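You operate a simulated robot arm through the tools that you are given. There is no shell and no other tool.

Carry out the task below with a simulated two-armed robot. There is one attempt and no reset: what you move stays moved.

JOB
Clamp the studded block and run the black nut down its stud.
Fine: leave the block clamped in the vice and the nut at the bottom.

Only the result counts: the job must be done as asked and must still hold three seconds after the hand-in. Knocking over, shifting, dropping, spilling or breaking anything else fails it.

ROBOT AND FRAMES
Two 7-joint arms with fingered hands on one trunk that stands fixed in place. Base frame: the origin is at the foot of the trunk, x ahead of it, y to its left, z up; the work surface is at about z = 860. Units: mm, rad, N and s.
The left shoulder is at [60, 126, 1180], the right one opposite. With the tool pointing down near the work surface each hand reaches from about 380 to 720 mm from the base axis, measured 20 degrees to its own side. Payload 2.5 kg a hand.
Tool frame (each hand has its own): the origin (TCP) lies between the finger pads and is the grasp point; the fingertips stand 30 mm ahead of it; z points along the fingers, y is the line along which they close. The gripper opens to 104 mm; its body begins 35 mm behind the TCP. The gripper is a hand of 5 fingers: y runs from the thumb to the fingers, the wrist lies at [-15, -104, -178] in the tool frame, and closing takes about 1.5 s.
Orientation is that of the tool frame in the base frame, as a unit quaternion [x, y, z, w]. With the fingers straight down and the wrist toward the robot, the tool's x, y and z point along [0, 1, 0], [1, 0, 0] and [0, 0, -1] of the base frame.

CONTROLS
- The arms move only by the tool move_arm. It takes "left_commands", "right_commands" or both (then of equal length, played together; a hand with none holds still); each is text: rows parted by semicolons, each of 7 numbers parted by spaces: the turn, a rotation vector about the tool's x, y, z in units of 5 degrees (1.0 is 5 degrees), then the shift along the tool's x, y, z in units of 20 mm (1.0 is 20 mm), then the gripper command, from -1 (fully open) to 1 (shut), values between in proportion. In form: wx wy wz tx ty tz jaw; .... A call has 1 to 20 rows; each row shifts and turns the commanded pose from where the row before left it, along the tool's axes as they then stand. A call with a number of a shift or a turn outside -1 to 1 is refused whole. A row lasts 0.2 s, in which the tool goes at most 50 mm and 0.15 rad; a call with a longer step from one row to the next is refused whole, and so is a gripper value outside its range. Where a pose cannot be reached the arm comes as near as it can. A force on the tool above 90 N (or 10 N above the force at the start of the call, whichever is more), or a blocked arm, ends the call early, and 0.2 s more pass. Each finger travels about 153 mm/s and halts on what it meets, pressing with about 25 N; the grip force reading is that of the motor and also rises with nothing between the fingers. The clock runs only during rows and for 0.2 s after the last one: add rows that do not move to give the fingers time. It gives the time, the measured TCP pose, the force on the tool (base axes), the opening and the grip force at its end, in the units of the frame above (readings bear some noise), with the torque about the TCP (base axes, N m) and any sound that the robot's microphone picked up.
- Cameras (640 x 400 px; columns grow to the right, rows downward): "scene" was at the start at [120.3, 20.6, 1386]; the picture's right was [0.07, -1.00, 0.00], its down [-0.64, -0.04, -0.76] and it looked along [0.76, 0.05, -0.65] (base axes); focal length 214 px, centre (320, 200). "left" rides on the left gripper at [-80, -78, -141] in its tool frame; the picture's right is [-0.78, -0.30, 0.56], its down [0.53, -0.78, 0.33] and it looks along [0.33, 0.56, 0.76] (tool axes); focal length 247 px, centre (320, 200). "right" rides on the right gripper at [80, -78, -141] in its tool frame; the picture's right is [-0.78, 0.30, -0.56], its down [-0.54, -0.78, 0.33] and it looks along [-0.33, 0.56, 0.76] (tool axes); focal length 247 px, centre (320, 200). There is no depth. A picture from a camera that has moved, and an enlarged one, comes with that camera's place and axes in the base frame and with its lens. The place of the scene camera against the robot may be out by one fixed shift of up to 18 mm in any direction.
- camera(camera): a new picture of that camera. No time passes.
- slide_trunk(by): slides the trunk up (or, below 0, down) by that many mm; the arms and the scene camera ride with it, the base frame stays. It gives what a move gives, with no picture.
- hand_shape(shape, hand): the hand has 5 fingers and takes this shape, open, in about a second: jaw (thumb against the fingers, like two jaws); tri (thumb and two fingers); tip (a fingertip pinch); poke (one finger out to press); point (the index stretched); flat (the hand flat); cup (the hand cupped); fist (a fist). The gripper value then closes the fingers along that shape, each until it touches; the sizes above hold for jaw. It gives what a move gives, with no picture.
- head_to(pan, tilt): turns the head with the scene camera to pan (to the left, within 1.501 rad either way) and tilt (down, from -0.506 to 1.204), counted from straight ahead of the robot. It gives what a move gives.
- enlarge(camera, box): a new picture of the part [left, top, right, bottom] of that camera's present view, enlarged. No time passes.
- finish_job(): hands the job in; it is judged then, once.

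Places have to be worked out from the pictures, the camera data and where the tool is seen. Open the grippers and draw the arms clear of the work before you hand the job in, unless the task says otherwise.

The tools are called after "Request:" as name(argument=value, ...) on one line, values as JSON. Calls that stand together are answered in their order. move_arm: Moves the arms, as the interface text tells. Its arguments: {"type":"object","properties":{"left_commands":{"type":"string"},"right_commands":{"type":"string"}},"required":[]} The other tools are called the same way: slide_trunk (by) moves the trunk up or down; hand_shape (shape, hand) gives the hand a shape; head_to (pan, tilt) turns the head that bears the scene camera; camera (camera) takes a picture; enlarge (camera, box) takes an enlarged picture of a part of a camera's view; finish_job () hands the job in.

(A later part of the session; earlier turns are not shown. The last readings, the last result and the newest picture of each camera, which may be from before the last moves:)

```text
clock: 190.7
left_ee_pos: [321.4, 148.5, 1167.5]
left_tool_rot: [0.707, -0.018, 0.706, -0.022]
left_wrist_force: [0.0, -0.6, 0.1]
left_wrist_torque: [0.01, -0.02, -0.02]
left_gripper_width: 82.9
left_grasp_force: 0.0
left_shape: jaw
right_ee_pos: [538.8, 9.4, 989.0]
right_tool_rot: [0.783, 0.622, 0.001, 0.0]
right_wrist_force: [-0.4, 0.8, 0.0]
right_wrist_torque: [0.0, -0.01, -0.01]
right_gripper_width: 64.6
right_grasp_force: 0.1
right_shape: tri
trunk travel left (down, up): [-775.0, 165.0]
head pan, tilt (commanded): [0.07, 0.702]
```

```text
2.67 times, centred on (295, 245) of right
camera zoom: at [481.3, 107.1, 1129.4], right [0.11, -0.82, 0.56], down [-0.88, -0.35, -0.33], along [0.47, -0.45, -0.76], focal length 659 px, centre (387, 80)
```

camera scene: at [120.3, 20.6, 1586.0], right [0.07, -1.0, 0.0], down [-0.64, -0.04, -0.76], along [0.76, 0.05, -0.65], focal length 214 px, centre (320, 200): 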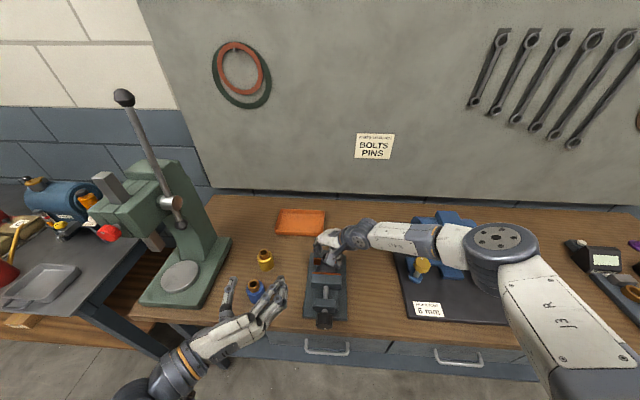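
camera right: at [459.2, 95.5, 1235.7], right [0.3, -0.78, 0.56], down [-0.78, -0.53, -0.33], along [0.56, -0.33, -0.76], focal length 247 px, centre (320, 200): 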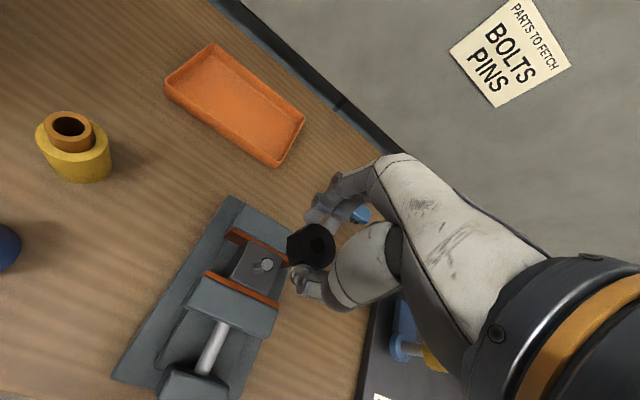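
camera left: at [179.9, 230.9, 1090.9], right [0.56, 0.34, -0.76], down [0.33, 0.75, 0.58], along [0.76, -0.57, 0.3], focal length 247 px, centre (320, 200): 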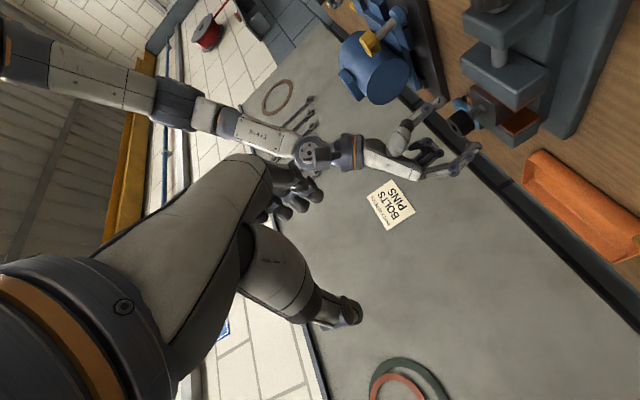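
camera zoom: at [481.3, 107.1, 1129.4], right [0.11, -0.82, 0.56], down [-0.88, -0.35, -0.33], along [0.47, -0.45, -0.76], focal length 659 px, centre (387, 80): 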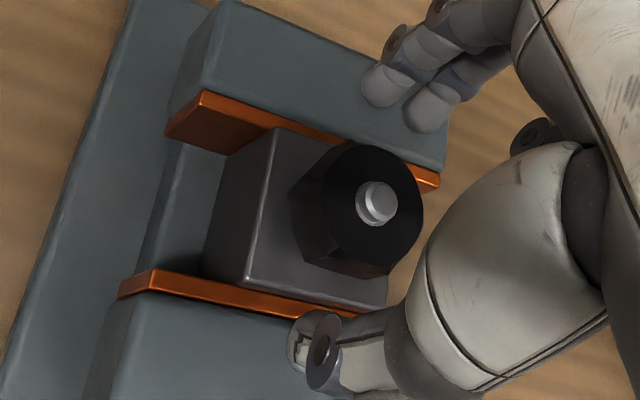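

The nut is near the block, but the block's edge has crept about 1 mm in the left view. I zoom in to see whether the block is turning in the jaws.

Request:
enlarge(camera="left", box=[470, 80, 550, 140])

Request:
enlarge(camera="right", box=[250, 210, 330, 290])

```text
6.67 times, centred on (510, 110) of left
camera zoom: at [179.9, 230.8, 1090.9], right [0.56, 0.34, -0.76], down [0.33, 0.75, 0.58], along [0.76, -0.57, 0.3], focal length 1646 px, centre (-947, 800)
```

zoom: 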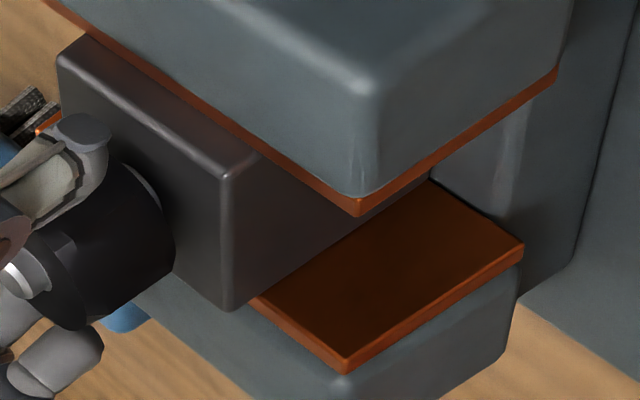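

```text
5.00 times, centred on (290, 250) of right
camera zoom: at [481.3, 107.1, 1129.4], right [0.11, -0.82, 0.56], down [-0.88, -0.35, -0.33], along [0.47, -0.45, -0.76], focal length 1235 px, centre (470, -50)
```

zoom: 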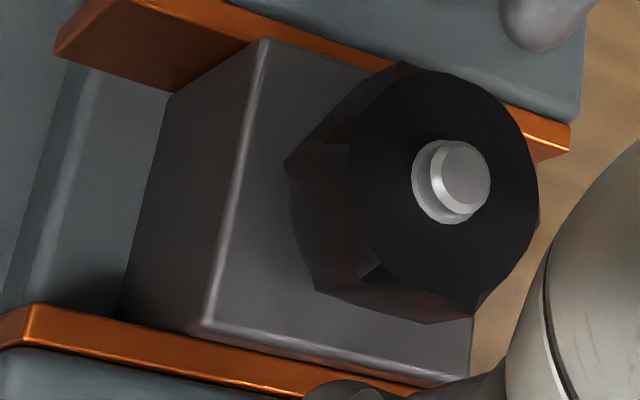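

The block edge is parallel to the jaws and the jaw has not moved; a ~1 mm creep along the jaws seems to be all. I go on with the last strokes and will re-tighten the vice afterwards.

Request:
move_arm(right_commands="0 0 -1 0 0 0 -0.25; 0 0 -1 0 0 0 -0.25; 0 0 -1 0 0 0 -0.25; 0 0 -1 0 0 0 -0.25; 0 0 -1 0 0 0 -0.25; 0 0 -1 0 0 0 -0.25; 0 0 -1 0 0 0 -0.25; 0 0 -1 0 0 0 -0.25; 0 0 -1 0 0 0 -0.25; 0 0 -1 0 0 0 -0.25; 0 0 -1 0 0 0 -0.25; 0 0 -1 0 0 0 -0.25; 0 0 0 0 0 0 0.3; 0 0 0 0 0 0 0.8; 0 0 0 0 0 0 1; 0 0 1 0 0 0.002 1; 0 0 1 0 0 0.002 1; 0 0 1 0 0 0.002 1; 0 0 1 0 0 0.002 1; 0 0 1 0 0 0.002 1")

Request:
enlarge(camera="left", box=[450, 85, 520, 145])

Request:
enlarge(camera="right", box=[220, 170, 370, 320])

```text
clock: 194.9
left_ee_pos: [321.5, 148.7, 1167.4]
left_tool_rot: [0.706, -0.018, 0.707, -0.022]
left_wrist_force: [-0.3, -0.4, -0.1]
left_wrist_torque: [0.0, -0.01, 0.0]
left_gripper_width: 83.1
left_grasp_force: 0.1
left_shape: jaw
right_ee_pos: [538.3, 8.8, 989.1]
right_tool_rot: [0.559, 0.829, 0.0, -0.001]
right_wrist_force: [1.7, 0.2, -1.4]
right_wrist_torque: [0.04, -0.07, 0.03]
right_gripper_width: 32.6
right_grasp_force: 25.2
right_shape: tri
trunk travel left (down, up): [-775.0, 165.0]
head pan, tilt (commanded): [0.07, 0.702]
```

```text
6.67 times, centred on (485, 115) of left
camera zoom: at [180.2, 231.1, 1090.7], right [0.56, 0.34, -0.76], down [0.33, 0.75, 0.58], along [0.76, -0.57, 0.3], focal length 1646 px, centre (-780, 767)
```

zoom: 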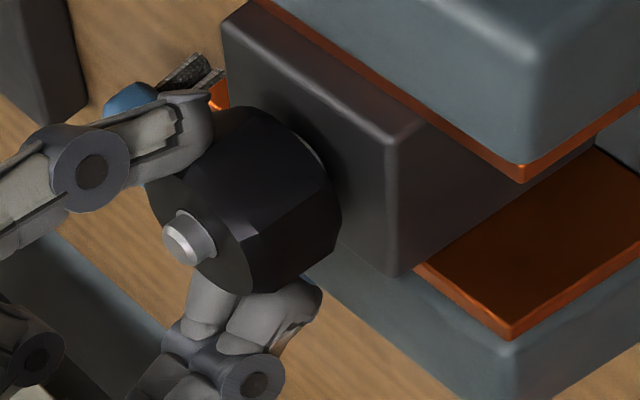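

```text
2.67 times, centred on (295, 245) of right
camera zoom: at [437.2, 56.9, 1129.3], right [0.56, -0.61, 0.56], down [-0.52, -0.79, -0.33], along [0.64, -0.1, -0.76], focal length 659 px, centre (387, 80)
```

zoom: 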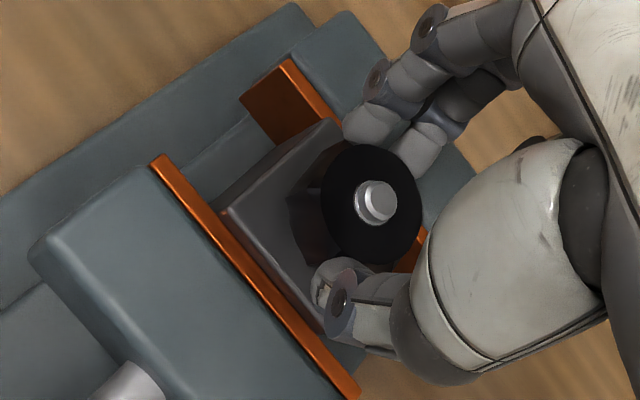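

About 4 mm remain. I turn another 70°, open and start back.

Request:
move_arm(right_commands="0 0 1 0 0 0.003 1; 0 0 1 0 0 0.003 1; 0 0 1 0 0 0.003 1; 0 0 1 0 0 0.003 1; 0 0 1 0 0 0.003 1; 0 0 1 0 0 0.003 1; 0 0 1 0 0 0.003 1; 0 0 1 0 0 0.003 1; 0 0 1 0 0 0.003 1; 0 0 1 0 0 0.003 1; 0 0 1 0 0 0.003 1; 0 0 1 0 0 0.003 1; 0 0 1 0 0 0.003 1; 0 0 1 0 0 0.003 1; 0 0 0 0 0 0 -0.2; 0 0 -1 0 0 0 -0.25; 0 0 -1 0 0 0 -0.25; 0 0 -1 0 0 0 -0.25; 0 0 -1 0 0 0 -0.25; 0 0 -1 0 0 0 -0.25")

Request:
enlarge(camera="left", box=[450, 85, 520, 145])

Request:
enlarge(camera="right", box=[220, 170, 370, 320])

```text
clock: 199.1
left_ee_pos: [321.8, 149.1, 1167.0]
left_tool_rot: [0.706, -0.018, 0.707, -0.022]
left_wrist_force: [-0.4, -0.2, 0.1]
left_wrist_torque: [0.01, 0.01, -0.01]
left_gripper_width: 83.1
left_grasp_force: 0.0
left_shape: jaw
right_ee_pos: [537.6, 8.7, 986.2]
right_tool_rot: [0.833, 0.553, 0.001, 0.0]
right_wrist_force: [-0.3, 0.4, 0.6]
right_wrist_torque: [0.0, -0.01, -0.03]
right_gripper_width: 64.8
right_grasp_force: 0.1
right_shape: tri
trunk travel left (down, up): [-775.0, 165.0]
head pan, tilt (commanded): [0.07, 0.702]
```

```text
6.67 times, centred on (485, 115) of left
camera zoom: at [179.9, 230.8, 1090.9], right [0.56, 0.34, -0.76], down [0.33, 0.75, 0.58], along [0.76, -0.57, 0.3], focal length 1646 px, centre (-780, 767)
```

zoom: 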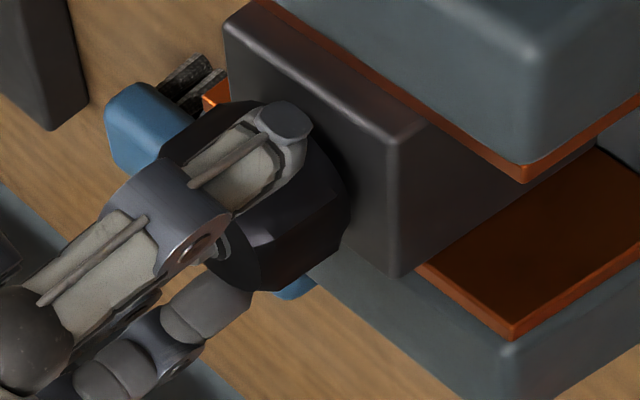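

```text
2.67 times, centred on (295, 245) of right
camera zoom: at [498.6, 115.7, 1128.1], right [-0.03, -0.83, 0.56], down [-0.92, -0.19, -0.33], along [0.38, -0.52, -0.76], focal length 659 px, centre (387, 80)
```

zoom: 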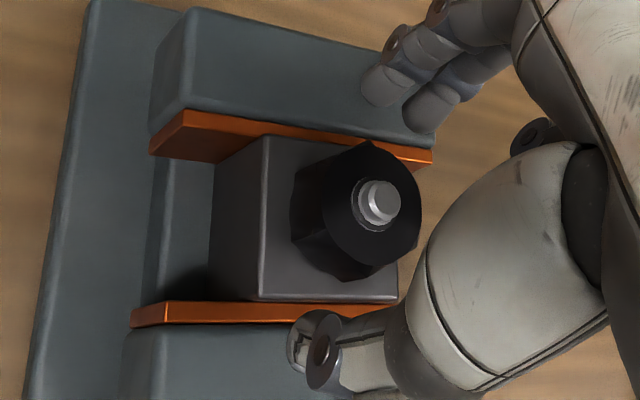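

Roughly 2 mm left. I swing back, grip and continue.

Request:
move_arm(right_commands="0 0 -1 0 0 0 -0.25; 0 0 -1 0 0 0 -0.25; 0 0 -1 0 0 0 -0.25; 0 0 -1 0 0 0 -0.25; 0 0 -1 0 0 0 -0.25; 0 0 -1 0 0 0 -0.25; 0 0 -1 0 0 0 -0.25; 0 0 -1 0 0 0 -0.25; 0 0 -1 0 0 0 -0.25; 0 0 -1 0 0 0 -0.25; 0 0 -1 0 0 0 -0.25; 0 0 -1 0 0 0 -0.25; 0 0 -1 0 0 0 -0.25; 0 0 -1 0 0 0 -0.25; 0 0 0 0 0 0 0.3; 0 0 0 0 0 0 0.8; 0 0 0 0 0 0 1; 0 0 0 0 0 0 1")

Request:
enlarge(camera="left", box=[450, 85, 520, 145])

Request:
enlarge(camera="right", box=[220, 170, 370, 320])

```text
clock: 202.9
left_ee_pos: [319.8, 148.5, 1166.4]
left_tool_rot: [0.707, -0.018, 0.707, -0.022]
left_wrist_force: [-0.9, 0.6, -0.2]
left_wrist_torque: [0.0, 0.06, 0.0]
left_gripper_width: 83.2
left_grasp_force: 0.1
left_shape: jaw
right_ee_pos: [539.9, 9.8, 986.3]
right_tool_rot: [0.387, 0.922, 0.001, 0.0]
right_wrist_force: [-1.3, -1.7, -0.5]
right_wrist_torque: [0.01, 0.04, 0.01]
right_gripper_width: 29.0
right_grasp_force: 25.2
right_shape: tri
trunk travel left (down, up): [-775.0, 165.0]
head pan, tilt (commanded): [0.07, 0.702]
```

```text
6.67 times, centred on (485, 115) of left
camera zoom: at [179.8, 230.8, 1090.9], right [0.56, 0.34, -0.76], down [0.33, 0.75, 0.58], along [0.76, -0.57, 0.3], focal length 1646 px, centre (-780, 767)
```

zoom: 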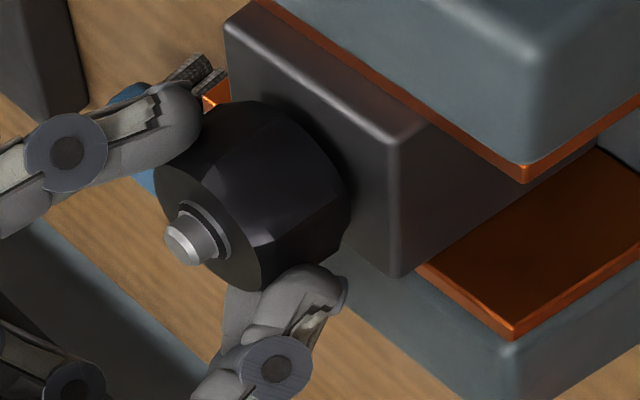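

```text
2.67 times, centred on (295, 245) of right
camera zoom: at [428.1, 14.4, 1128.0], right [0.76, -0.35, 0.56], down [-0.18, -0.93, -0.33], along [0.63, 0.15, -0.76], focal length 659 px, centre (387, 80)
```

zoom: 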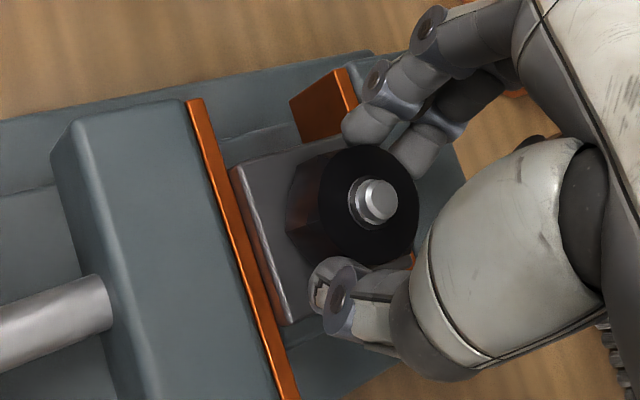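

The nut is almost seated. I make the next stroke and watch the torque about z for the seat.

Request:
move_arm(right_commands="0 0 1 0 0 0.002 1; 0 0 1 0 0 0.002 1; 0 0 1 0 0 0.002 1; 0 0 1 0 0 0.002 1; 0 0 1 0 0 0.002 1; 0 0 1 0 0 0.002 1; 0 0 1 0 0 0.002 1; 0 0 1 0 0 0.002 1; 0 0 1 0 0 0.002 1; 0 0 1 0 0 0.002 1; 0 0 1 0 0 0.002 1; 0 0 1 0 0 0.002 1; 0 0 1 0 0 0.002 1; 0 0 1 0 0 0.002 1; 0 0 1 0 0 0.002 1")

Request:
enlarge(camera="left", box=[450, 85, 520, 145])

Request:
enlarge(camera="right", box=[220, 170, 370, 320])

```text
clock: 206.1
left_ee_pos: [320.5, 149.6, 1167.1]
left_tool_rot: [0.706, -0.019, 0.707, -0.022]
left_wrist_force: [0.6, -0.2, -0.3]
left_wrist_torque: [0.01, 0.0, 0.0]
left_gripper_width: 83.1
left_grasp_force: 0.1
left_shape: jaw
right_ee_pos: [538.7, 9.2, 985.3]
right_tool_rot: [0.857, 0.515, -0.001, 0.0]
right_wrist_force: [-4.3, -0.3, -9.7]
right_wrist_torque: [-0.02, 0.04, 0.03]
right_gripper_width: 29.1
right_grasp_force: 25.1
right_shape: tri
trunk travel left (down, up): [-775.0, 165.0]
head pan, tilt (commanded): [0.07, 0.702]
```

```text
6.67 times, centred on (485, 115) of left
camera zoom: at [180.2, 231.0, 1090.7], right [0.56, 0.34, -0.76], down [0.33, 0.75, 0.58], along [0.76, -0.57, 0.3], focal length 1646 px, centre (-780, 767)
```

zoom: 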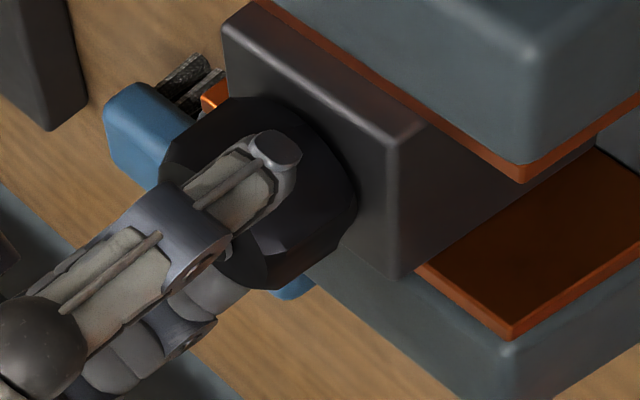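

```text
2.67 times, centred on (295, 245) of right
camera zoom: at [508.8, 118.9, 1127.5], right [-0.1, -0.82, 0.56], down [-0.94, -0.11, -0.33], along [0.33, -0.56, -0.76], focal length 659 px, centre (387, 80)
```

zoom: 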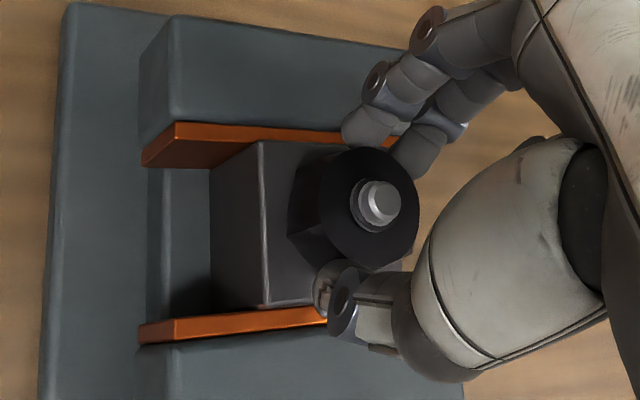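

The nut still turns freely and pulls down. I finish this stroke, then swing back for another.

Request:
move_arm(right_commands="0 0 1 0 0 0.01 1; 0 0 1 0 0 0.01 1; 0 0 1 0 0 0.01 1; 0 0 1 0 0 0.01 1; 0 0 0 0 0 0 -0.2; 0 0 -1 0 0 0 -0.25; 0 0 -1 0 0 0 -0.25; 0 0 -1 0 0 0 -0.25; 0 0 -1 0 0 0 -0.25; 0 0 -1 0 0 0 -0.25; 0 0 -1 0 0 0 -0.25; 0 0 -1 0 0 0 -0.25; 0 0 -1 0 0 0 -0.25; 0 0 -1 0 0 0 -0.25; 0 0 -1 0 0 0 -0.25; 0 0 -1 0 0 0 -0.25; 0 0 -1 0 0 0 -0.25; 0 0 -1 0 0 0 -0.25; 0 0 -1 0 0 0 -0.25; 0 0 -1 0 0 0 -0.25")

Request:
enlarge(camera="left", box=[450, 85, 520, 145])

Request:
enlarge(camera="right", box=[220, 170, 370, 320])

```text
clock: 210.3
left_ee_pos: [320.2, 148.7, 1167.1]
left_tool_rot: [0.706, -0.019, 0.707, -0.023]
left_wrist_force: [-1.1, 0.4, 0.4]
left_wrist_torque: [0.04, -0.01, 0.02]
left_gripper_width: 83.1
left_grasp_force: 0.0
left_shape: jaw
right_ee_pos: [539.2, 9.8, 984.7]
right_tool_rot: [0.521, 0.853, -0.001, 0.0]
right_wrist_force: [0.1, 0.3, -0.2]
right_wrist_torque: [-0.03, 0.03, 0.03]
right_gripper_width: 64.8
right_grasp_force: 0.1
right_shape: tri
trunk travel left (down, up): [-775.0, 165.0]
head pan, tilt (commanded): [0.07, 0.702]
```

```text
6.67 times, centred on (485, 115) of left
camera zoom: at [179.9, 230.9, 1090.9], right [0.56, 0.34, -0.76], down [0.33, 0.75, 0.58], along [0.76, -0.57, 0.3], focal length 1646 px, centre (-780, 767)
```

zoom: 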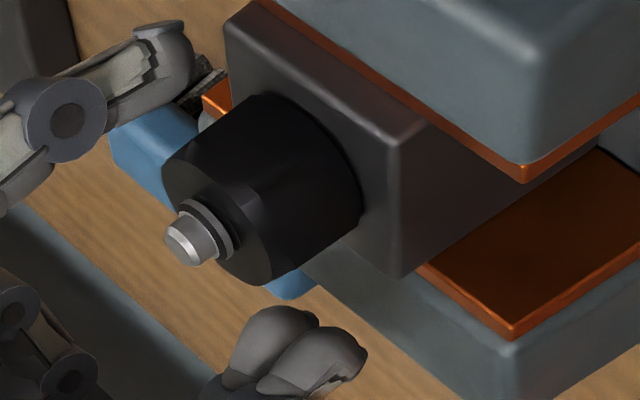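

```text
2.67 times, centred on (295, 245) of right
camera zoom: at [433.5, 47.9, 1126.9], right [0.62, -0.56, 0.56], down [-0.45, -0.83, -0.33], along [0.65, -0.04, -0.76], focal length 659 px, centre (387, 80)
```

zoom: 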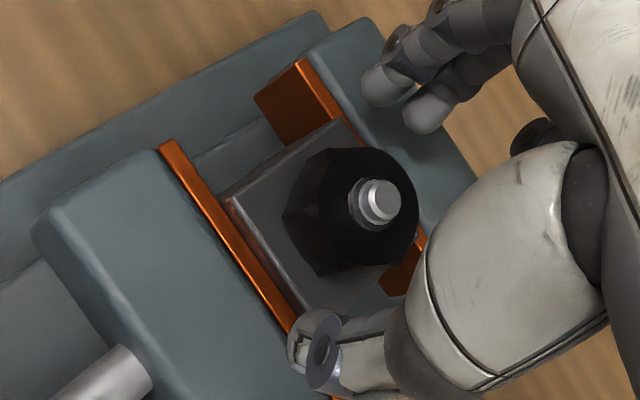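

About 1 mm or less remains. I grip again and keep turning while watching the torque.

Request:
move_arm(right_commands="0 0 -1 0 0 0 -0.25; 0 0 -1 0 0 0 -0.25; 0 0 -1 0 0 0 -0.25; 0 0 -1 0 0 0 -0.25; 0 0 0 0 0 0 0.3; 0 0 0 0 0 0 0.8; 0 0 0 0 0 0 1; 0 0 1 0 0 0.004 1; 0 0 1 0 0 0.004 1; 0 0 1 0 0 0.004 1; 0 0 1 0 0 0.004 1; 0 0 1 0 0 0.004 1; 0 0 1 0 0 0.004 1; 0 0 1 0 0 0.004 1; 0 0 1 0 0 0.004 1; 0 0 1 0 0 0.004 1")

Request:
enlarge(camera="left", box=[450, 85, 520, 145])

Request:
enlarge(camera="right", box=[220, 170, 370, 320])

```text
clock: 213.7
left_ee_pos: [319.9, 149.0, 1167.5]
left_tool_rot: [0.707, -0.019, 0.707, -0.021]
left_wrist_force: [0.4, -0.8, -0.7]
left_wrist_torque: [0.03, -0.01, 0.0]
left_gripper_width: 82.9
left_grasp_force: 0.0
left_shape: jaw
right_ee_pos: [538.1, 9.9, 984.3]
right_tool_rot: [0.695, 0.719, 0.001, 0.0]
right_wrist_force: [-2.2, -1.7, -0.1]
right_wrist_torque: [-0.04, 0.03, 0.0]
right_gripper_width: 32.6
right_grasp_force: 25.1
right_shape: tri
trunk travel left (down, up): [-775.0, 165.0]
head pan, tilt (commanded): [0.07, 0.702]
```

```text
6.67 times, centred on (485, 115) of left
camera zoom: at [179.8, 230.9, 1090.9], right [0.56, 0.34, -0.76], down [0.33, 0.75, 0.58], along [0.76, -0.57, 0.3], focal length 1646 px, centre (-780, 767)
```

zoom: 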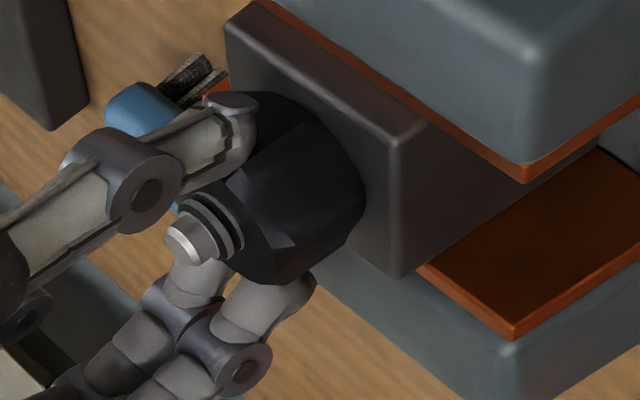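

```text
2.67 times, centred on (295, 245) of right
camera zoom: at [458.5, 89.4, 1126.3], right [0.32, -0.77, 0.56], down [-0.76, -0.56, -0.33], along [0.57, -0.32, -0.76], focal length 659 px, centre (387, 80)
```

zoom: 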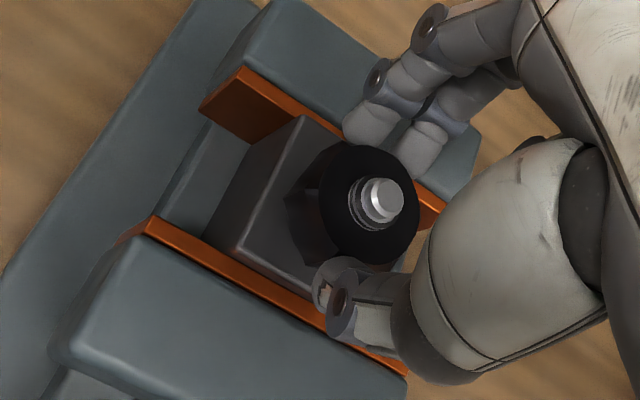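

No rise in torque yet. I continue the stroke 50° more.

Request:
move_arm(right_commands="0 0 1 0 0 0.003 1; 0 0 1 0 0 0.003 1; 0 0 1 0 0 0.003 1; 0 0 1 0 0 0.003 1; 0 0 1 0 0 0.003 1; 0 0 1 0 0 0.003 1; 0 0 1 0 0 0.003 1; 0 0 1 0 0 0.003 1; 0 0 1 0 0 0.003 1; 0 0 1 0 0 0.003 1")

Request:
enlarge(camera="left", box=[450, 85, 520, 145])

Request:
enlarge(camera="right", box=[220, 170, 370, 320])

```text
clock: 215.9
left_ee_pos: [322.3, 148.8, 1166.9]
left_tool_rot: [0.707, -0.018, 0.707, -0.021]
left_wrist_force: [0.2, 0.4, -0.5]
left_wrist_torque: [-0.03, -0.02, 0.01]
left_gripper_width: 83.0
left_grasp_force: 0.1
left_shape: jaw
right_ee_pos: [539.9, 10.7, 984.4]
right_tool_rot: [0.933, 0.359, 0.002, 0.001]
right_wrist_force: [10.7, 7.9, 0.4]
right_wrist_torque: [0.15, -0.43, 0.59]
right_gripper_width: 29.5
right_grasp_force: 25.0
right_shape: tri
trunk travel left (down, up): [-775.0, 165.0]
head pan, tilt (commanded): [0.07, 0.702]
```

```text
6.67 times, centred on (485, 115) of left
camera zoom: at [180.8, 231.7, 1090.5], right [0.55, 0.34, -0.76], down [0.33, 0.75, 0.58], along [0.76, -0.57, 0.3], focal length 1646 px, centre (-780, 767)
```

zoom: 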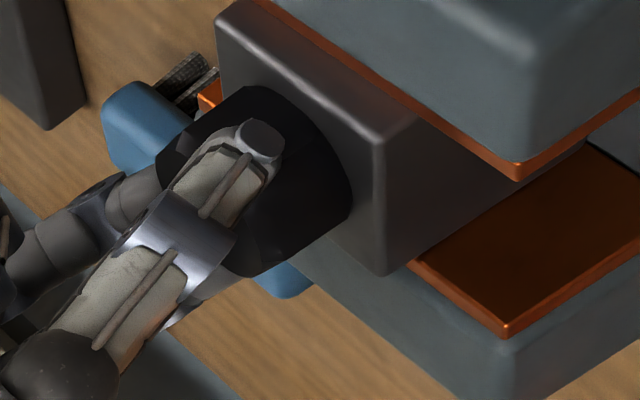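

```text
2.67 times, centred on (295, 245) of right
camera zoom: at [548.2, 124.2, 1125.4], right [-0.38, -0.74, 0.56], down [-0.92, 0.22, -0.34], along [0.13, -0.64, -0.76], focal length 659 px, centre (387, 80)
```

zoom: 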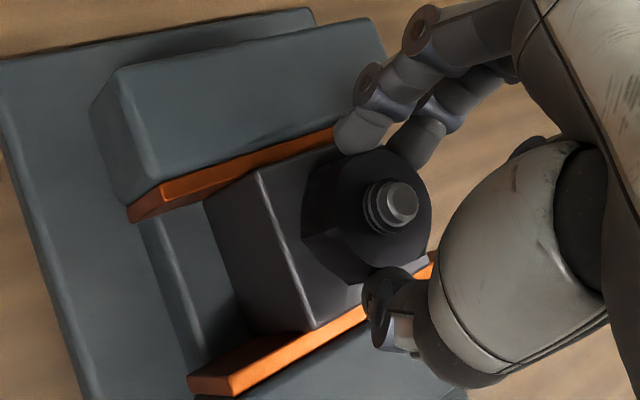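

Torque rose to 0.59 N m: the nut has seated and the block withstands it. I open, raise the right hand straight up and turn it back to neutral to look at the result.

Request:
move_arm(right_commands="0 0 0 0 0 0 0.5; 0 0 0 0 0 0 0; 0 0 0 0 0 0 -0.3; 0 0 0 0 0 0 -0.4; 0 0 0 0 0 -0.5 -0.4; 0 0 0 0 0 -1 -0.4; 0 0 0 0 0 -1 -0.4; 0 0 0 0 0 -1 -0.4; 0 0 -1 0 0 -1 -0.4; 0 0 -1 0 0 -1 -0.4; 0 0 -1 0 0 0 -0.4; 0 0 -1 0 0 0 -0.4; 0 0 -1 0 0 0 -0.4; 0 0 -1 0 0 0 -0.4; 0 0 -1 0 0 0 -0.4; 0 0 -1 0 0 0 -0.4; 0 0 -1 0 0 0 -0.4; 0 0 -0.6 0 0 0 -0.4")

Request:
enlarge(camera="left", box=[450, 85, 520, 145])

Request:
enlarge(camera="right", box=[200, 200, 330, 330])

Request:
camera(camera="scene")

```text
clock: 219.7
left_ee_pos: [321.5, 149.6, 1167.8]
left_tool_rot: [0.708, -0.018, 0.706, -0.022]
left_wrist_force: [0.1, 0.4, 0.0]
left_wrist_torque: [-0.01, -0.01, 0.01]
left_gripper_width: 83.0
left_grasp_force: 0.0
left_shape: jaw
right_ee_pos: [538.6, 10.4, 1093.8]
right_tool_rot: [0.707, 0.708, 0.001, 0.0]
right_wrist_force: [0.0, 0.0, -1.1]
right_wrist_torque: [0.02, 0.01, 0.02]
right_gripper_width: 72.6
right_grasp_force: 0.0
right_shape: tri
trunk travel left (down, up): [-775.0, 165.0]
head pan, tilt (commanded): [0.07, 0.702]
```

```text
6.67 times, centred on (485, 115) of left
camera zoom: at [179.9, 230.9, 1090.9], right [0.56, 0.34, -0.76], down [0.33, 0.75, 0.58], along [0.76, -0.57, 0.3], focal length 1646 px, centre (-780, 767)
```

zoom: 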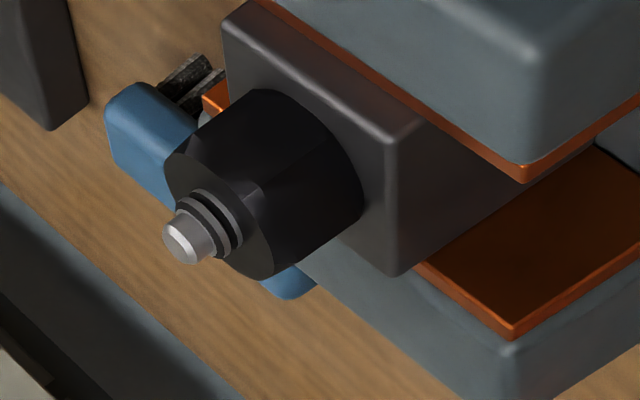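

```text
3.08 times, centred on (265, 265) of right
camera zoom: at [461.3, 92.2, 1235.0], right [0.3, -0.78, 0.56], down [-0.78, -0.54, -0.33], along [0.56, -0.33, -0.76], focal length 760 px, centre (489, 0)
```

zoom: 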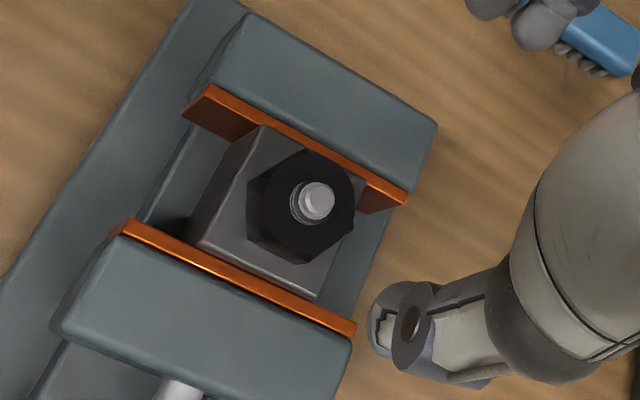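

```text
taken
camera scene: at [120.3, 20.5, 1586.0], right [0.07, -1.0, 0.0], down [-0.64, -0.04, -0.76], along [0.76, 0.05, -0.65], focal length 214 px, centre (320, 200)
```

scene: 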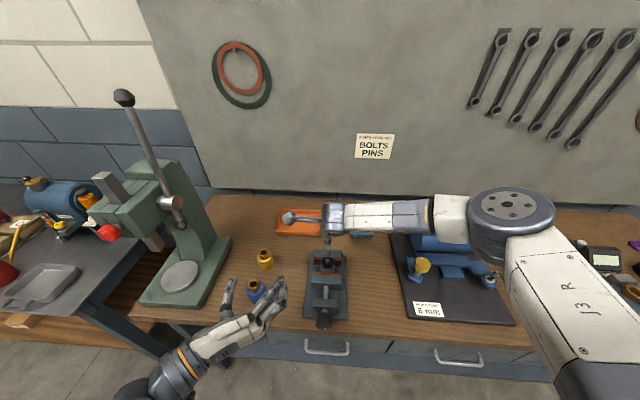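

The nut appears to sit on the block with the stud protruding about 10 mm. I zoom closely on the nut/block interface to verify.

Request:
enlarge(camera="left", box=[466, 92, 502, 128])

Request:
enlarge(camera="right", box=[240, 235, 290, 290])

Request:
enlarge(camera="scene", box=[310, 245, 350, 285])

```text
11.11 times, centred on (484, 110) of left
camera zoom: at [179.9, 230.9, 1090.9], right [0.56, 0.34, -0.76], down [0.33, 0.75, 0.58], along [0.76, -0.57, 0.3], focal length 2744 px, centre (-1502, 1200)
```

zoom: 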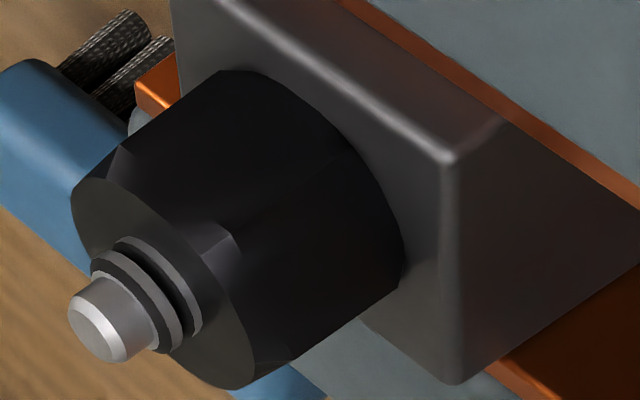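

```text
7.27 times, centred on (265, 262) of right
camera zoom: at [461.3, 92.2, 1235.0], right [0.3, -0.78, 0.56], down [-0.78, -0.54, -0.33], along [0.56, -0.33, -0.76], focal length 1796 px, centre (720, -254)
```

zoom: 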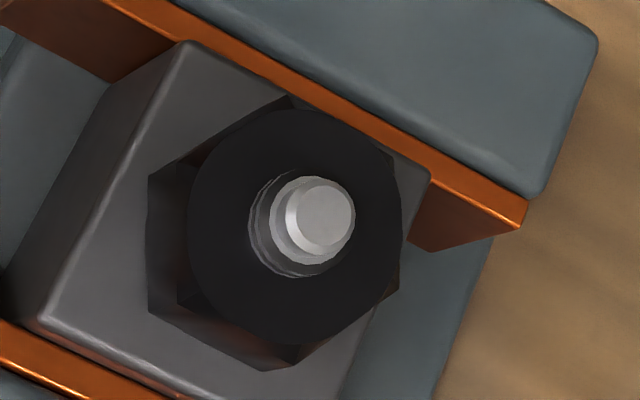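

```text
10.00 times, centred on (330, 265) of scene
camera zoom: at [120.3, 20.5, 1586.0], right [0.07, -1.0, 0.0], down [-0.64, -0.04, -0.76], along [0.76, 0.05, -0.65], focal length 2145 px, centre (220, -450)
```

zoom: 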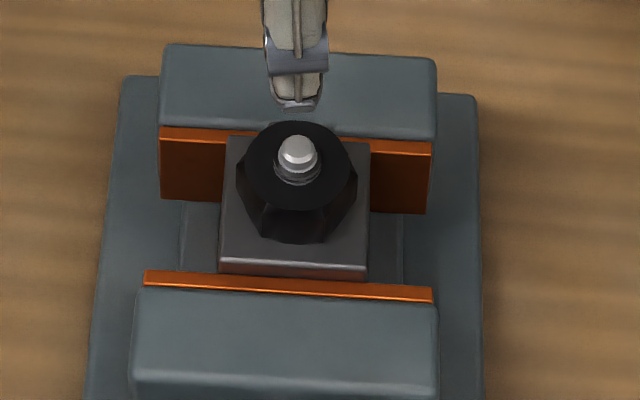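

The nut's underside merges with the block top, and jaw and block are unmoved. To be sure it is truly seated, I grip once more and try to turn it on 40°, expecting immediate resistance.

Request:
move_arm(right_commands="0 0 -1 0 0 0.91 -0.4; 0 0 -1 0 0 0.91 -0.4; 0 0 -1 0 0 0.91 -0.4; 0 0 -1 0 0 0.91 -0.4; 0 0 -1 0 0 0.91 -0.3; 0 0 -1 0 0 0.88 -0.3; 0 0 0 0 0 0 -0.3; 0 0 0 0 0 0 0.3; 0 0 0 0 0 0 0.8; 0 0 0 0 0 0 1; 0 0 0 0 0 0 1; 0 0 1 0 0 0 1; 0 0 1 0 0 0 1; 0 0 1 0 0 0 1; 0 0 1 0 0 0 1")

Request:
enlarge(camera="left", box=[450, 85, 520, 145])

Request:
enlarge(camera="right", box=[220, 170, 370, 320])

```text
clock: 222.9
left_ee_pos: [322.1, 150.0, 1167.4]
left_tool_rot: [0.707, -0.018, 0.707, -0.022]
left_wrist_force: [0.8, 0.5, -1.4]
left_wrist_torque: [0.0, 0.0, 0.02]
left_gripper_width: 82.9
left_grasp_force: 0.1
left_shape: jaw
right_ee_pos: [537.7, 10.4, 984.4]
right_tool_rot: [0.643, 0.766, 0.0, -0.001]
right_wrist_force: [-4.5, 5.3, -6.5]
right_wrist_torque: [0.19, -0.01, 0.36]
right_gripper_width: 30.2
right_grasp_force: 25.1
right_shape: tri
trunk travel left (down, up): [-775.0, 165.0]
head pan, tilt (commanded): [0.07, 0.702]
```

```text
6.67 times, centred on (485, 115) of left
camera zoom: at [180.1, 231.5, 1090.6], right [0.56, 0.34, -0.76], down [0.33, 0.75, 0.58], along [0.76, -0.57, 0.3], focal length 1646 px, centre (-780, 767)
```

zoom: 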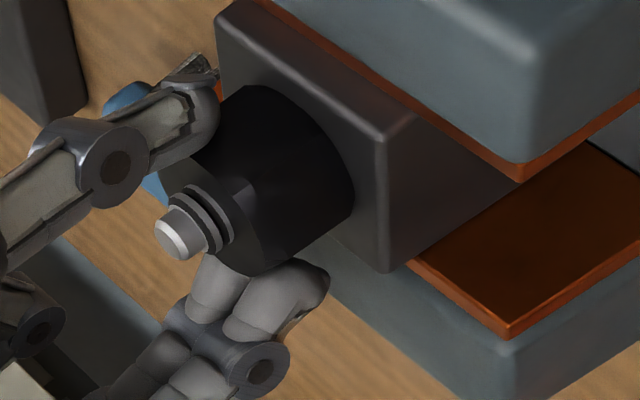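

```text
2.67 times, centred on (295, 245) of right
camera zoom: at [447.9, 78.6, 1126.0], right [0.43, -0.71, 0.56], down [-0.67, -0.66, -0.33], along [0.6, -0.23, -0.76], focal length 659 px, centre (387, 80)
```

zoom: 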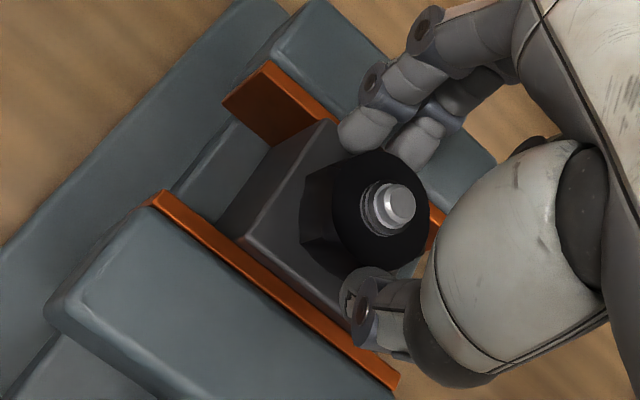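

Resistance came at once (0.36 N m after 20°), so the nut is seated. I give it 10° more to snug it, then open and lift the right hand clear.

Request:
move_arm(right_commands="0 0 1 0 0 0 1; 0 0 1 0 0 0 1; 0 0 0 0 0 0 0.6; 0 0 0 0 0 0 0.2; 0 0 0 0 0 0 -0.2; 0 0 0 0 0 0 -0.4; 0 0 0 0 0 -0.5 -0.4; 0 0 0 0 0 -1 -0.4; 0 0 0 0 0 -1 -0.4; 0 0 0 0 0 -1 -0.4; 0 0 0 0 0 -1 -0.6; 0 0 0 0 0 -1 -1; 0 0 0 0 0 -1 -1; 0 0 1 0 0 0 -1; 0 0 0.6 0 0 0 -1")

Request:
enlarge(camera="left", box=[450, 85, 520, 145])

Request:
camera(camera="scene")

```text
clock: 226.1
left_ee_pos: [320.5, 149.8, 1166.9]
left_tool_rot: [0.707, -0.018, 0.707, -0.022]
left_wrist_force: [-0.3, 0.6, 0.9]
left_wrist_torque: [-0.01, -0.05, 0.01]
left_gripper_width: 82.7
left_grasp_force: 0.1
left_shape: jaw
right_ee_pos: [537.6, 8.6, 1116.0]
right_tool_rot: [0.755, 0.656, -0.001, 0.0]
right_wrist_force: [-0.2, 0.9, -0.1]
right_wrist_torque: [0.01, -0.02, -0.03]
right_gripper_width: 104.0
right_grasp_force: 0.1
right_shape: tri
trunk travel left (down, up): [-775.0, 165.0]
head pan, tilt (commanded): [0.07, 0.702]
```

```text
6.67 times, centred on (485, 115) of left
camera zoom: at [179.8, 230.9, 1090.9], right [0.56, 0.34, -0.76], down [0.33, 0.75, 0.58], along [0.76, -0.57, 0.3], focal length 1646 px, centre (-780, 767)
```

zoom: 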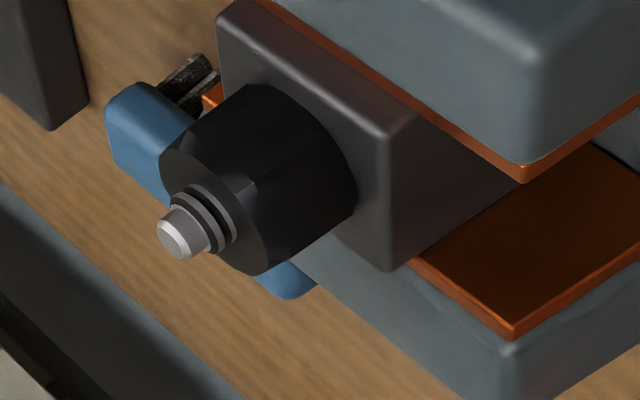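

```text
taken
camera scene: at [120.2, 20.5, 1586.0], right [0.07, -1.0, 0.0], down [-0.64, -0.04, -0.76], along [0.76, 0.05, -0.65], focal length 214 px, centre (320, 200)
```

scene: 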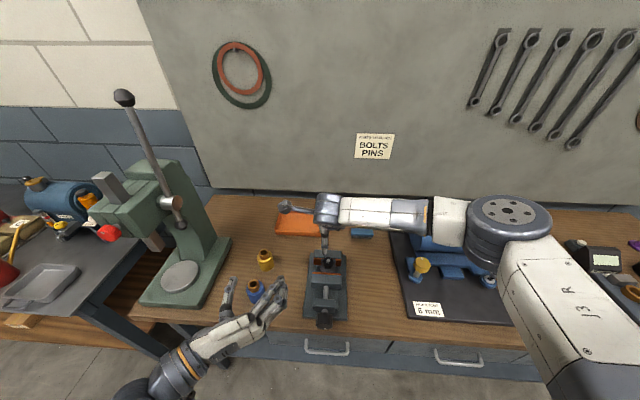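

The nut is seated, but the block slid back about 1.5 mm along the jaws under a few newtons, so the clamping is too light. I draw the right hand away to the right to inspect the jaws and re-tighten with the left.

Request:
move_arm(right_commands="0 0 -1 0 0 0 -1; 0 0 -0.6 0 0 0 -1; 0 0 0 -1 0 0 -1; 0 0 0 -1 0 0 -1; 0 0 0 -1 0 0 -1; 0 0 0 -1 0 0 -1; 0 0 0 -1 0 0 -1; 0 0 0 -1 0 0 -1; 0 0 0 -1 0 0 -1; 0 0 0 -1 0 0 -1; 0 0 0 -1 -0.5 0 -1; 0 0 0 -1 -0.5 0 -1")

Request:
enlarge(camera="right", box=[40, 110, 160, 230])

Request:
enlarge(camera="scene", box=[300, 240, 360, 340])

Request:
enlarge(camera="scene", box=[310, 245, 350, 285])

Request:
camera(camera="right")

```text
clock: 228.7
left_ee_pos: [320.5, 149.3, 1167.5]
left_tool_rot: [0.707, -0.018, 0.707, -0.022]
left_wrist_force: [0.1, 0.0, 0.4]
left_wrist_torque: [0.01, -0.02, -0.01]
left_gripper_width: 83.0
left_grasp_force: 0.1
left_shape: jaw
right_ee_pos: [518.0, -190.6, 1116.9]
right_tool_rot: [0.706, 0.708, 0.0, 0.001]
right_wrist_force: [0.4, -0.2, -0.5]
right_wrist_torque: [0.0, -0.03, 0.0]
right_gripper_width: 103.7
right_grasp_force: 0.1
right_shape: tri
trunk travel left (down, up): [-775.0, 165.0]
head pan, tilt (commanded): [0.07, 0.702]
```

```text
3.33 times, centred on (100, 170) of right
camera zoom: at [441.0, -108.1, 1258.1], right [0.3, -0.78, 0.56], down [-0.78, -0.54, -0.33], along [0.56, -0.33, -0.76], focal length 823 px, centre (1053, 300)
```

zoom: 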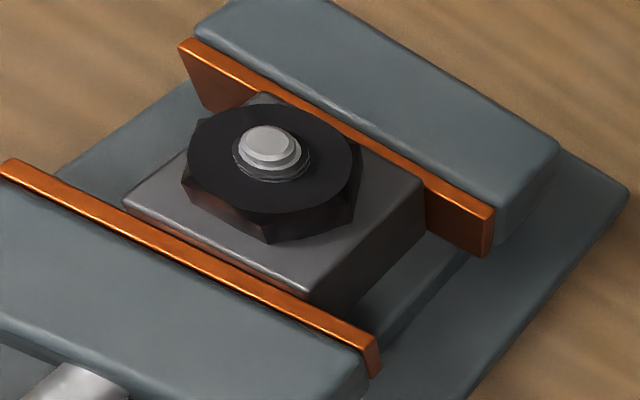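

```text
4.00 times, centred on (330, 290) of scene
camera zoom: at [120.0, 20.2, 1586.0], right [0.07, -1.0, 0.0], down [-0.64, -0.04, -0.76], along [0.76, 0.05, -0.65], focal length 858 px, centre (280, -160)
```

zoom: 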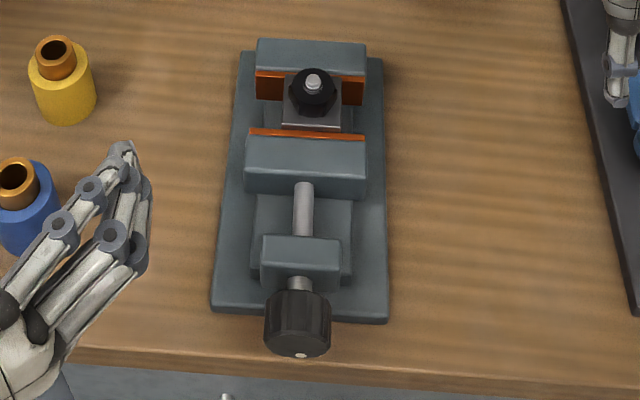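

```text
10.00 times, centred on (330, 265) of scene
camera zoom: at [120.0, 20.2, 1586.0], right [0.07, -1.0, 0.0], down [-0.64, -0.04, -0.76], along [0.76, 0.05, -0.65], focal length 2145 px, centre (220, -450)
```

zoom: 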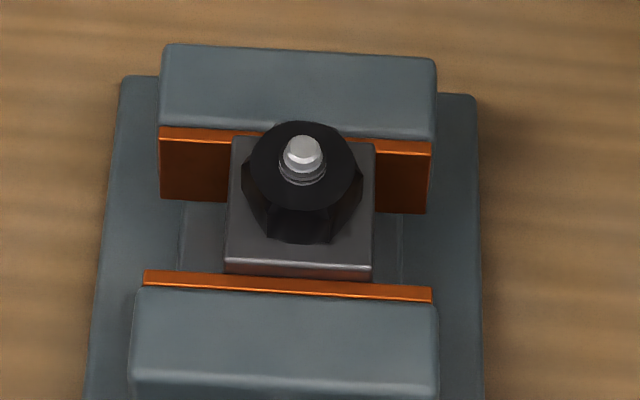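

```text
taken
camera right: at [441.0, -108.1, 1258.1], right [0.3, -0.78, 0.56], down [-0.78, -0.54, -0.33], along [0.56, -0.33, -0.76], focal length 247 px, centre (320, 200)
```

right: 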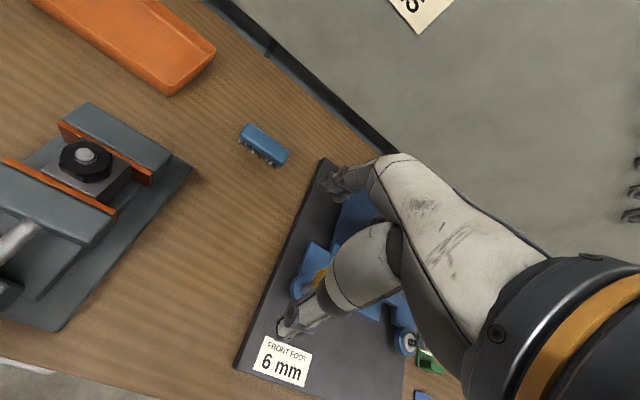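

The jaw line is unchanged but the block can slide, so the clamp needs more force. I bring the left hand back above the knob and roll it to -27°.

Request:
move_arm(left_commands="0 0 0 -0.742 0.911 0.297 -0.6; 0 0 0 -0.742 0.911 0.297 -0.6; 0 0 0 -0.742 0.911 0.297 -0.6; 0 0 0 -0.742 0.911 0.297 -0.6; 0 0 0 -0.742 0.911 0.297 -0.6; 0 0 0 -0.742 0.911 0.297 -0.6; 0 0 0 -0.742 0.911 0.297 -0.6; 0 0 0 -0.742 0.911 0.297 -0.6; 0 0 -1 0 0 0 -0.6; 0 0 -1 0 0 0 -0.6; 0 0 -1 0 0 0 -0.6; 0 0 -1 0 0 0 -0.6; 0 0 -1 0 0 0 -0.6; 0 0 -1 0 0 0 -0.6")

Request:
enlarge(camera="left", box=[320, 100, 480, 260])

Request:
enlarge(camera="scene", box=[290, 240, 370, 340])

```text
clock: 231.7
left_ee_pos: [368.8, 11.8, 1042.4]
left_tool_rot: [0.688, 0.166, 0.688, 0.162]
left_wrist_force: [-0.2, 0.1, -0.6]
left_wrist_torque: [0.01, -0.02, 0.0]
left_gripper_width: 83.1
left_grasp_force: 0.0
left_shape: jaw
right_ee_pos: [517.9, -191.2, 1115.9]
right_tool_rot: [0.707, 0.708, 0.001, 0.0]
right_wrist_force: [-0.1, -0.6, -0.4]
right_wrist_torque: [0.03, 0.02, 0.0]
right_gripper_width: 103.7
right_grasp_force: 0.1
right_shape: tri
trunk travel left (down, up): [-775.0, 165.0]
head pan, tilt (commanded): [0.07, 0.702]
```

```text
2.50 times, centred on (400, 180) of left
camera zoom: at [227.5, 44.2, 934.7], right [0.56, -0.08, -0.83], down [0.33, 0.94, 0.13], along [0.76, -0.34, 0.55], focal length 617 px, centre (120, 250)
```

zoom: 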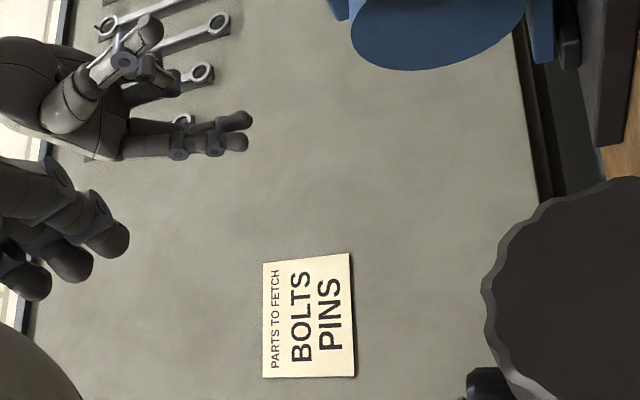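

```text
4.00 times, centred on (330, 290) of scene
camera zoom: at [120.3, 20.5, 1586.0], right [0.07, -1.0, 0.0], down [-0.64, -0.04, -0.76], along [0.76, 0.05, -0.65], focal length 858 px, centre (280, -160)
```

zoom: 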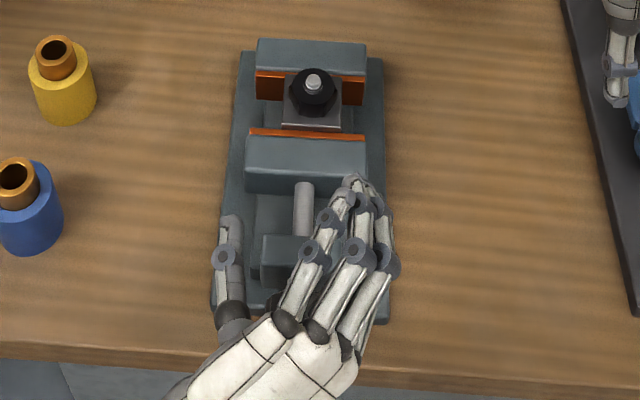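

Now I lower onto the knob with the fingers straddling it and note the dot's position before gripping.

Request:
move_arm(left_commands="0 0 0 -0.775 -0.39 0 -0.6; 0 0 0 -0.775 -0.39 0 -0.6; 0 0 0 -0.775 -0.39 0 -0.6; 0 0 0 -0.775 -0.39 0 -0.6; 0 0 0 -0.775 -0.39 0 -0.6; 0 0 0 -0.775 -0.39 0 -0.6; 0 0 0 -0.775 -0.39 0 -0.6; 0 0 0 0 0 0 -0.6")

Request:
enlarge(camera="left", box=[240, 170, 400, 310])

Request:
enlarge(camera="scene", box=[300, 240, 360, 340])

Request:
enlarge(camera="right", box=[0, 110, 160, 270])

```text
clock: 233.5
left_ee_pos: [368.1, 10.1, 921.5]
left_tool_rot: [0.688, 0.165, 0.688, 0.162]
left_wrist_force: [-0.2, 0.2, 0.7]
left_wrist_torque: [0.01, 0.01, -0.01]
left_gripper_width: 83.0
left_grasp_force: 0.1
left_shape: jaw
right_ee_pos: [519.3, -190.1, 1115.8]
right_tool_rot: [0.707, 0.707, 0.0, -0.001]
right_wrist_force: [-0.5, 0.5, 0.4]
right_wrist_torque: [-0.01, 0.0, -0.02]
right_gripper_width: 103.7
right_grasp_force: 0.1
right_shape: tri
trunk travel left (down, up): [-775.0, 165.0]
head pan, tilt (commanded): [0.07, 0.702]
```

```text
2.86 times, centred on (320, 240) of left
camera zoom: at [228.0, 43.2, 813.4], right [0.56, -0.08, -0.83], down [0.33, 0.94, 0.13], along [0.76, -0.34, 0.55], focal length 706 px, centre (320, 86)
```

zoom: 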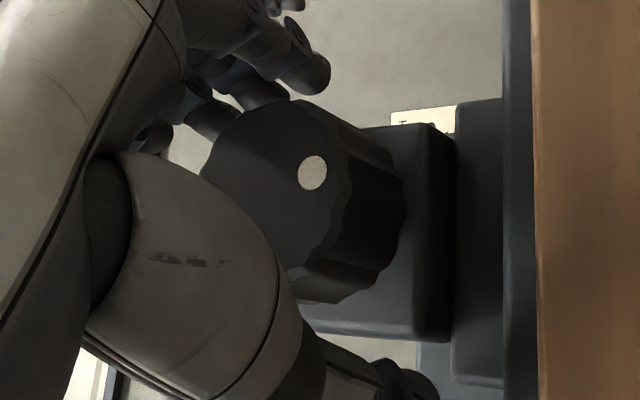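

```text
4.00 times, centred on (330, 290) of scene
camera zoom: at [120.2, 20.8, 1586.0], right [0.07, -1.0, 0.0], down [-0.64, -0.04, -0.76], along [0.76, 0.05, -0.65], focal length 858 px, centre (280, -160)
```

zoom: 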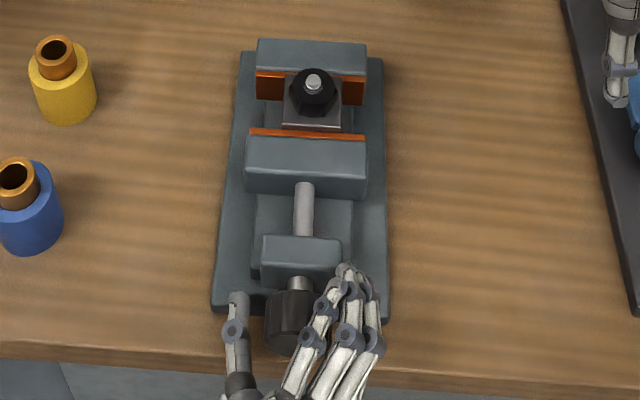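

```text
2.50 times, centred on (80, 190) of right
camera zoom: at [441.4, -107.6, 1258.0], right [0.3, -0.78, 0.56], down [-0.78, -0.53, -0.33], along [0.56, -0.33, -0.76], focal length 617 px, centre (920, 225)
```

zoom: 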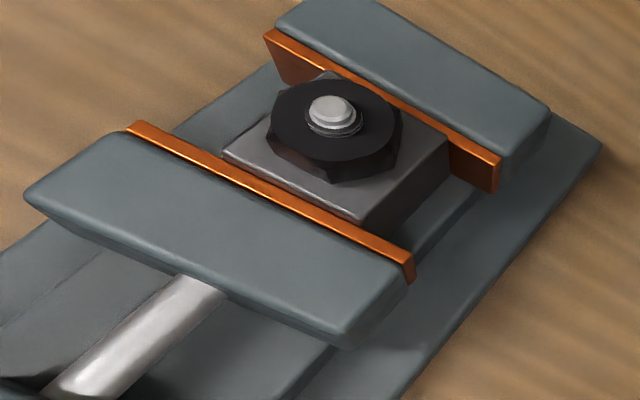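

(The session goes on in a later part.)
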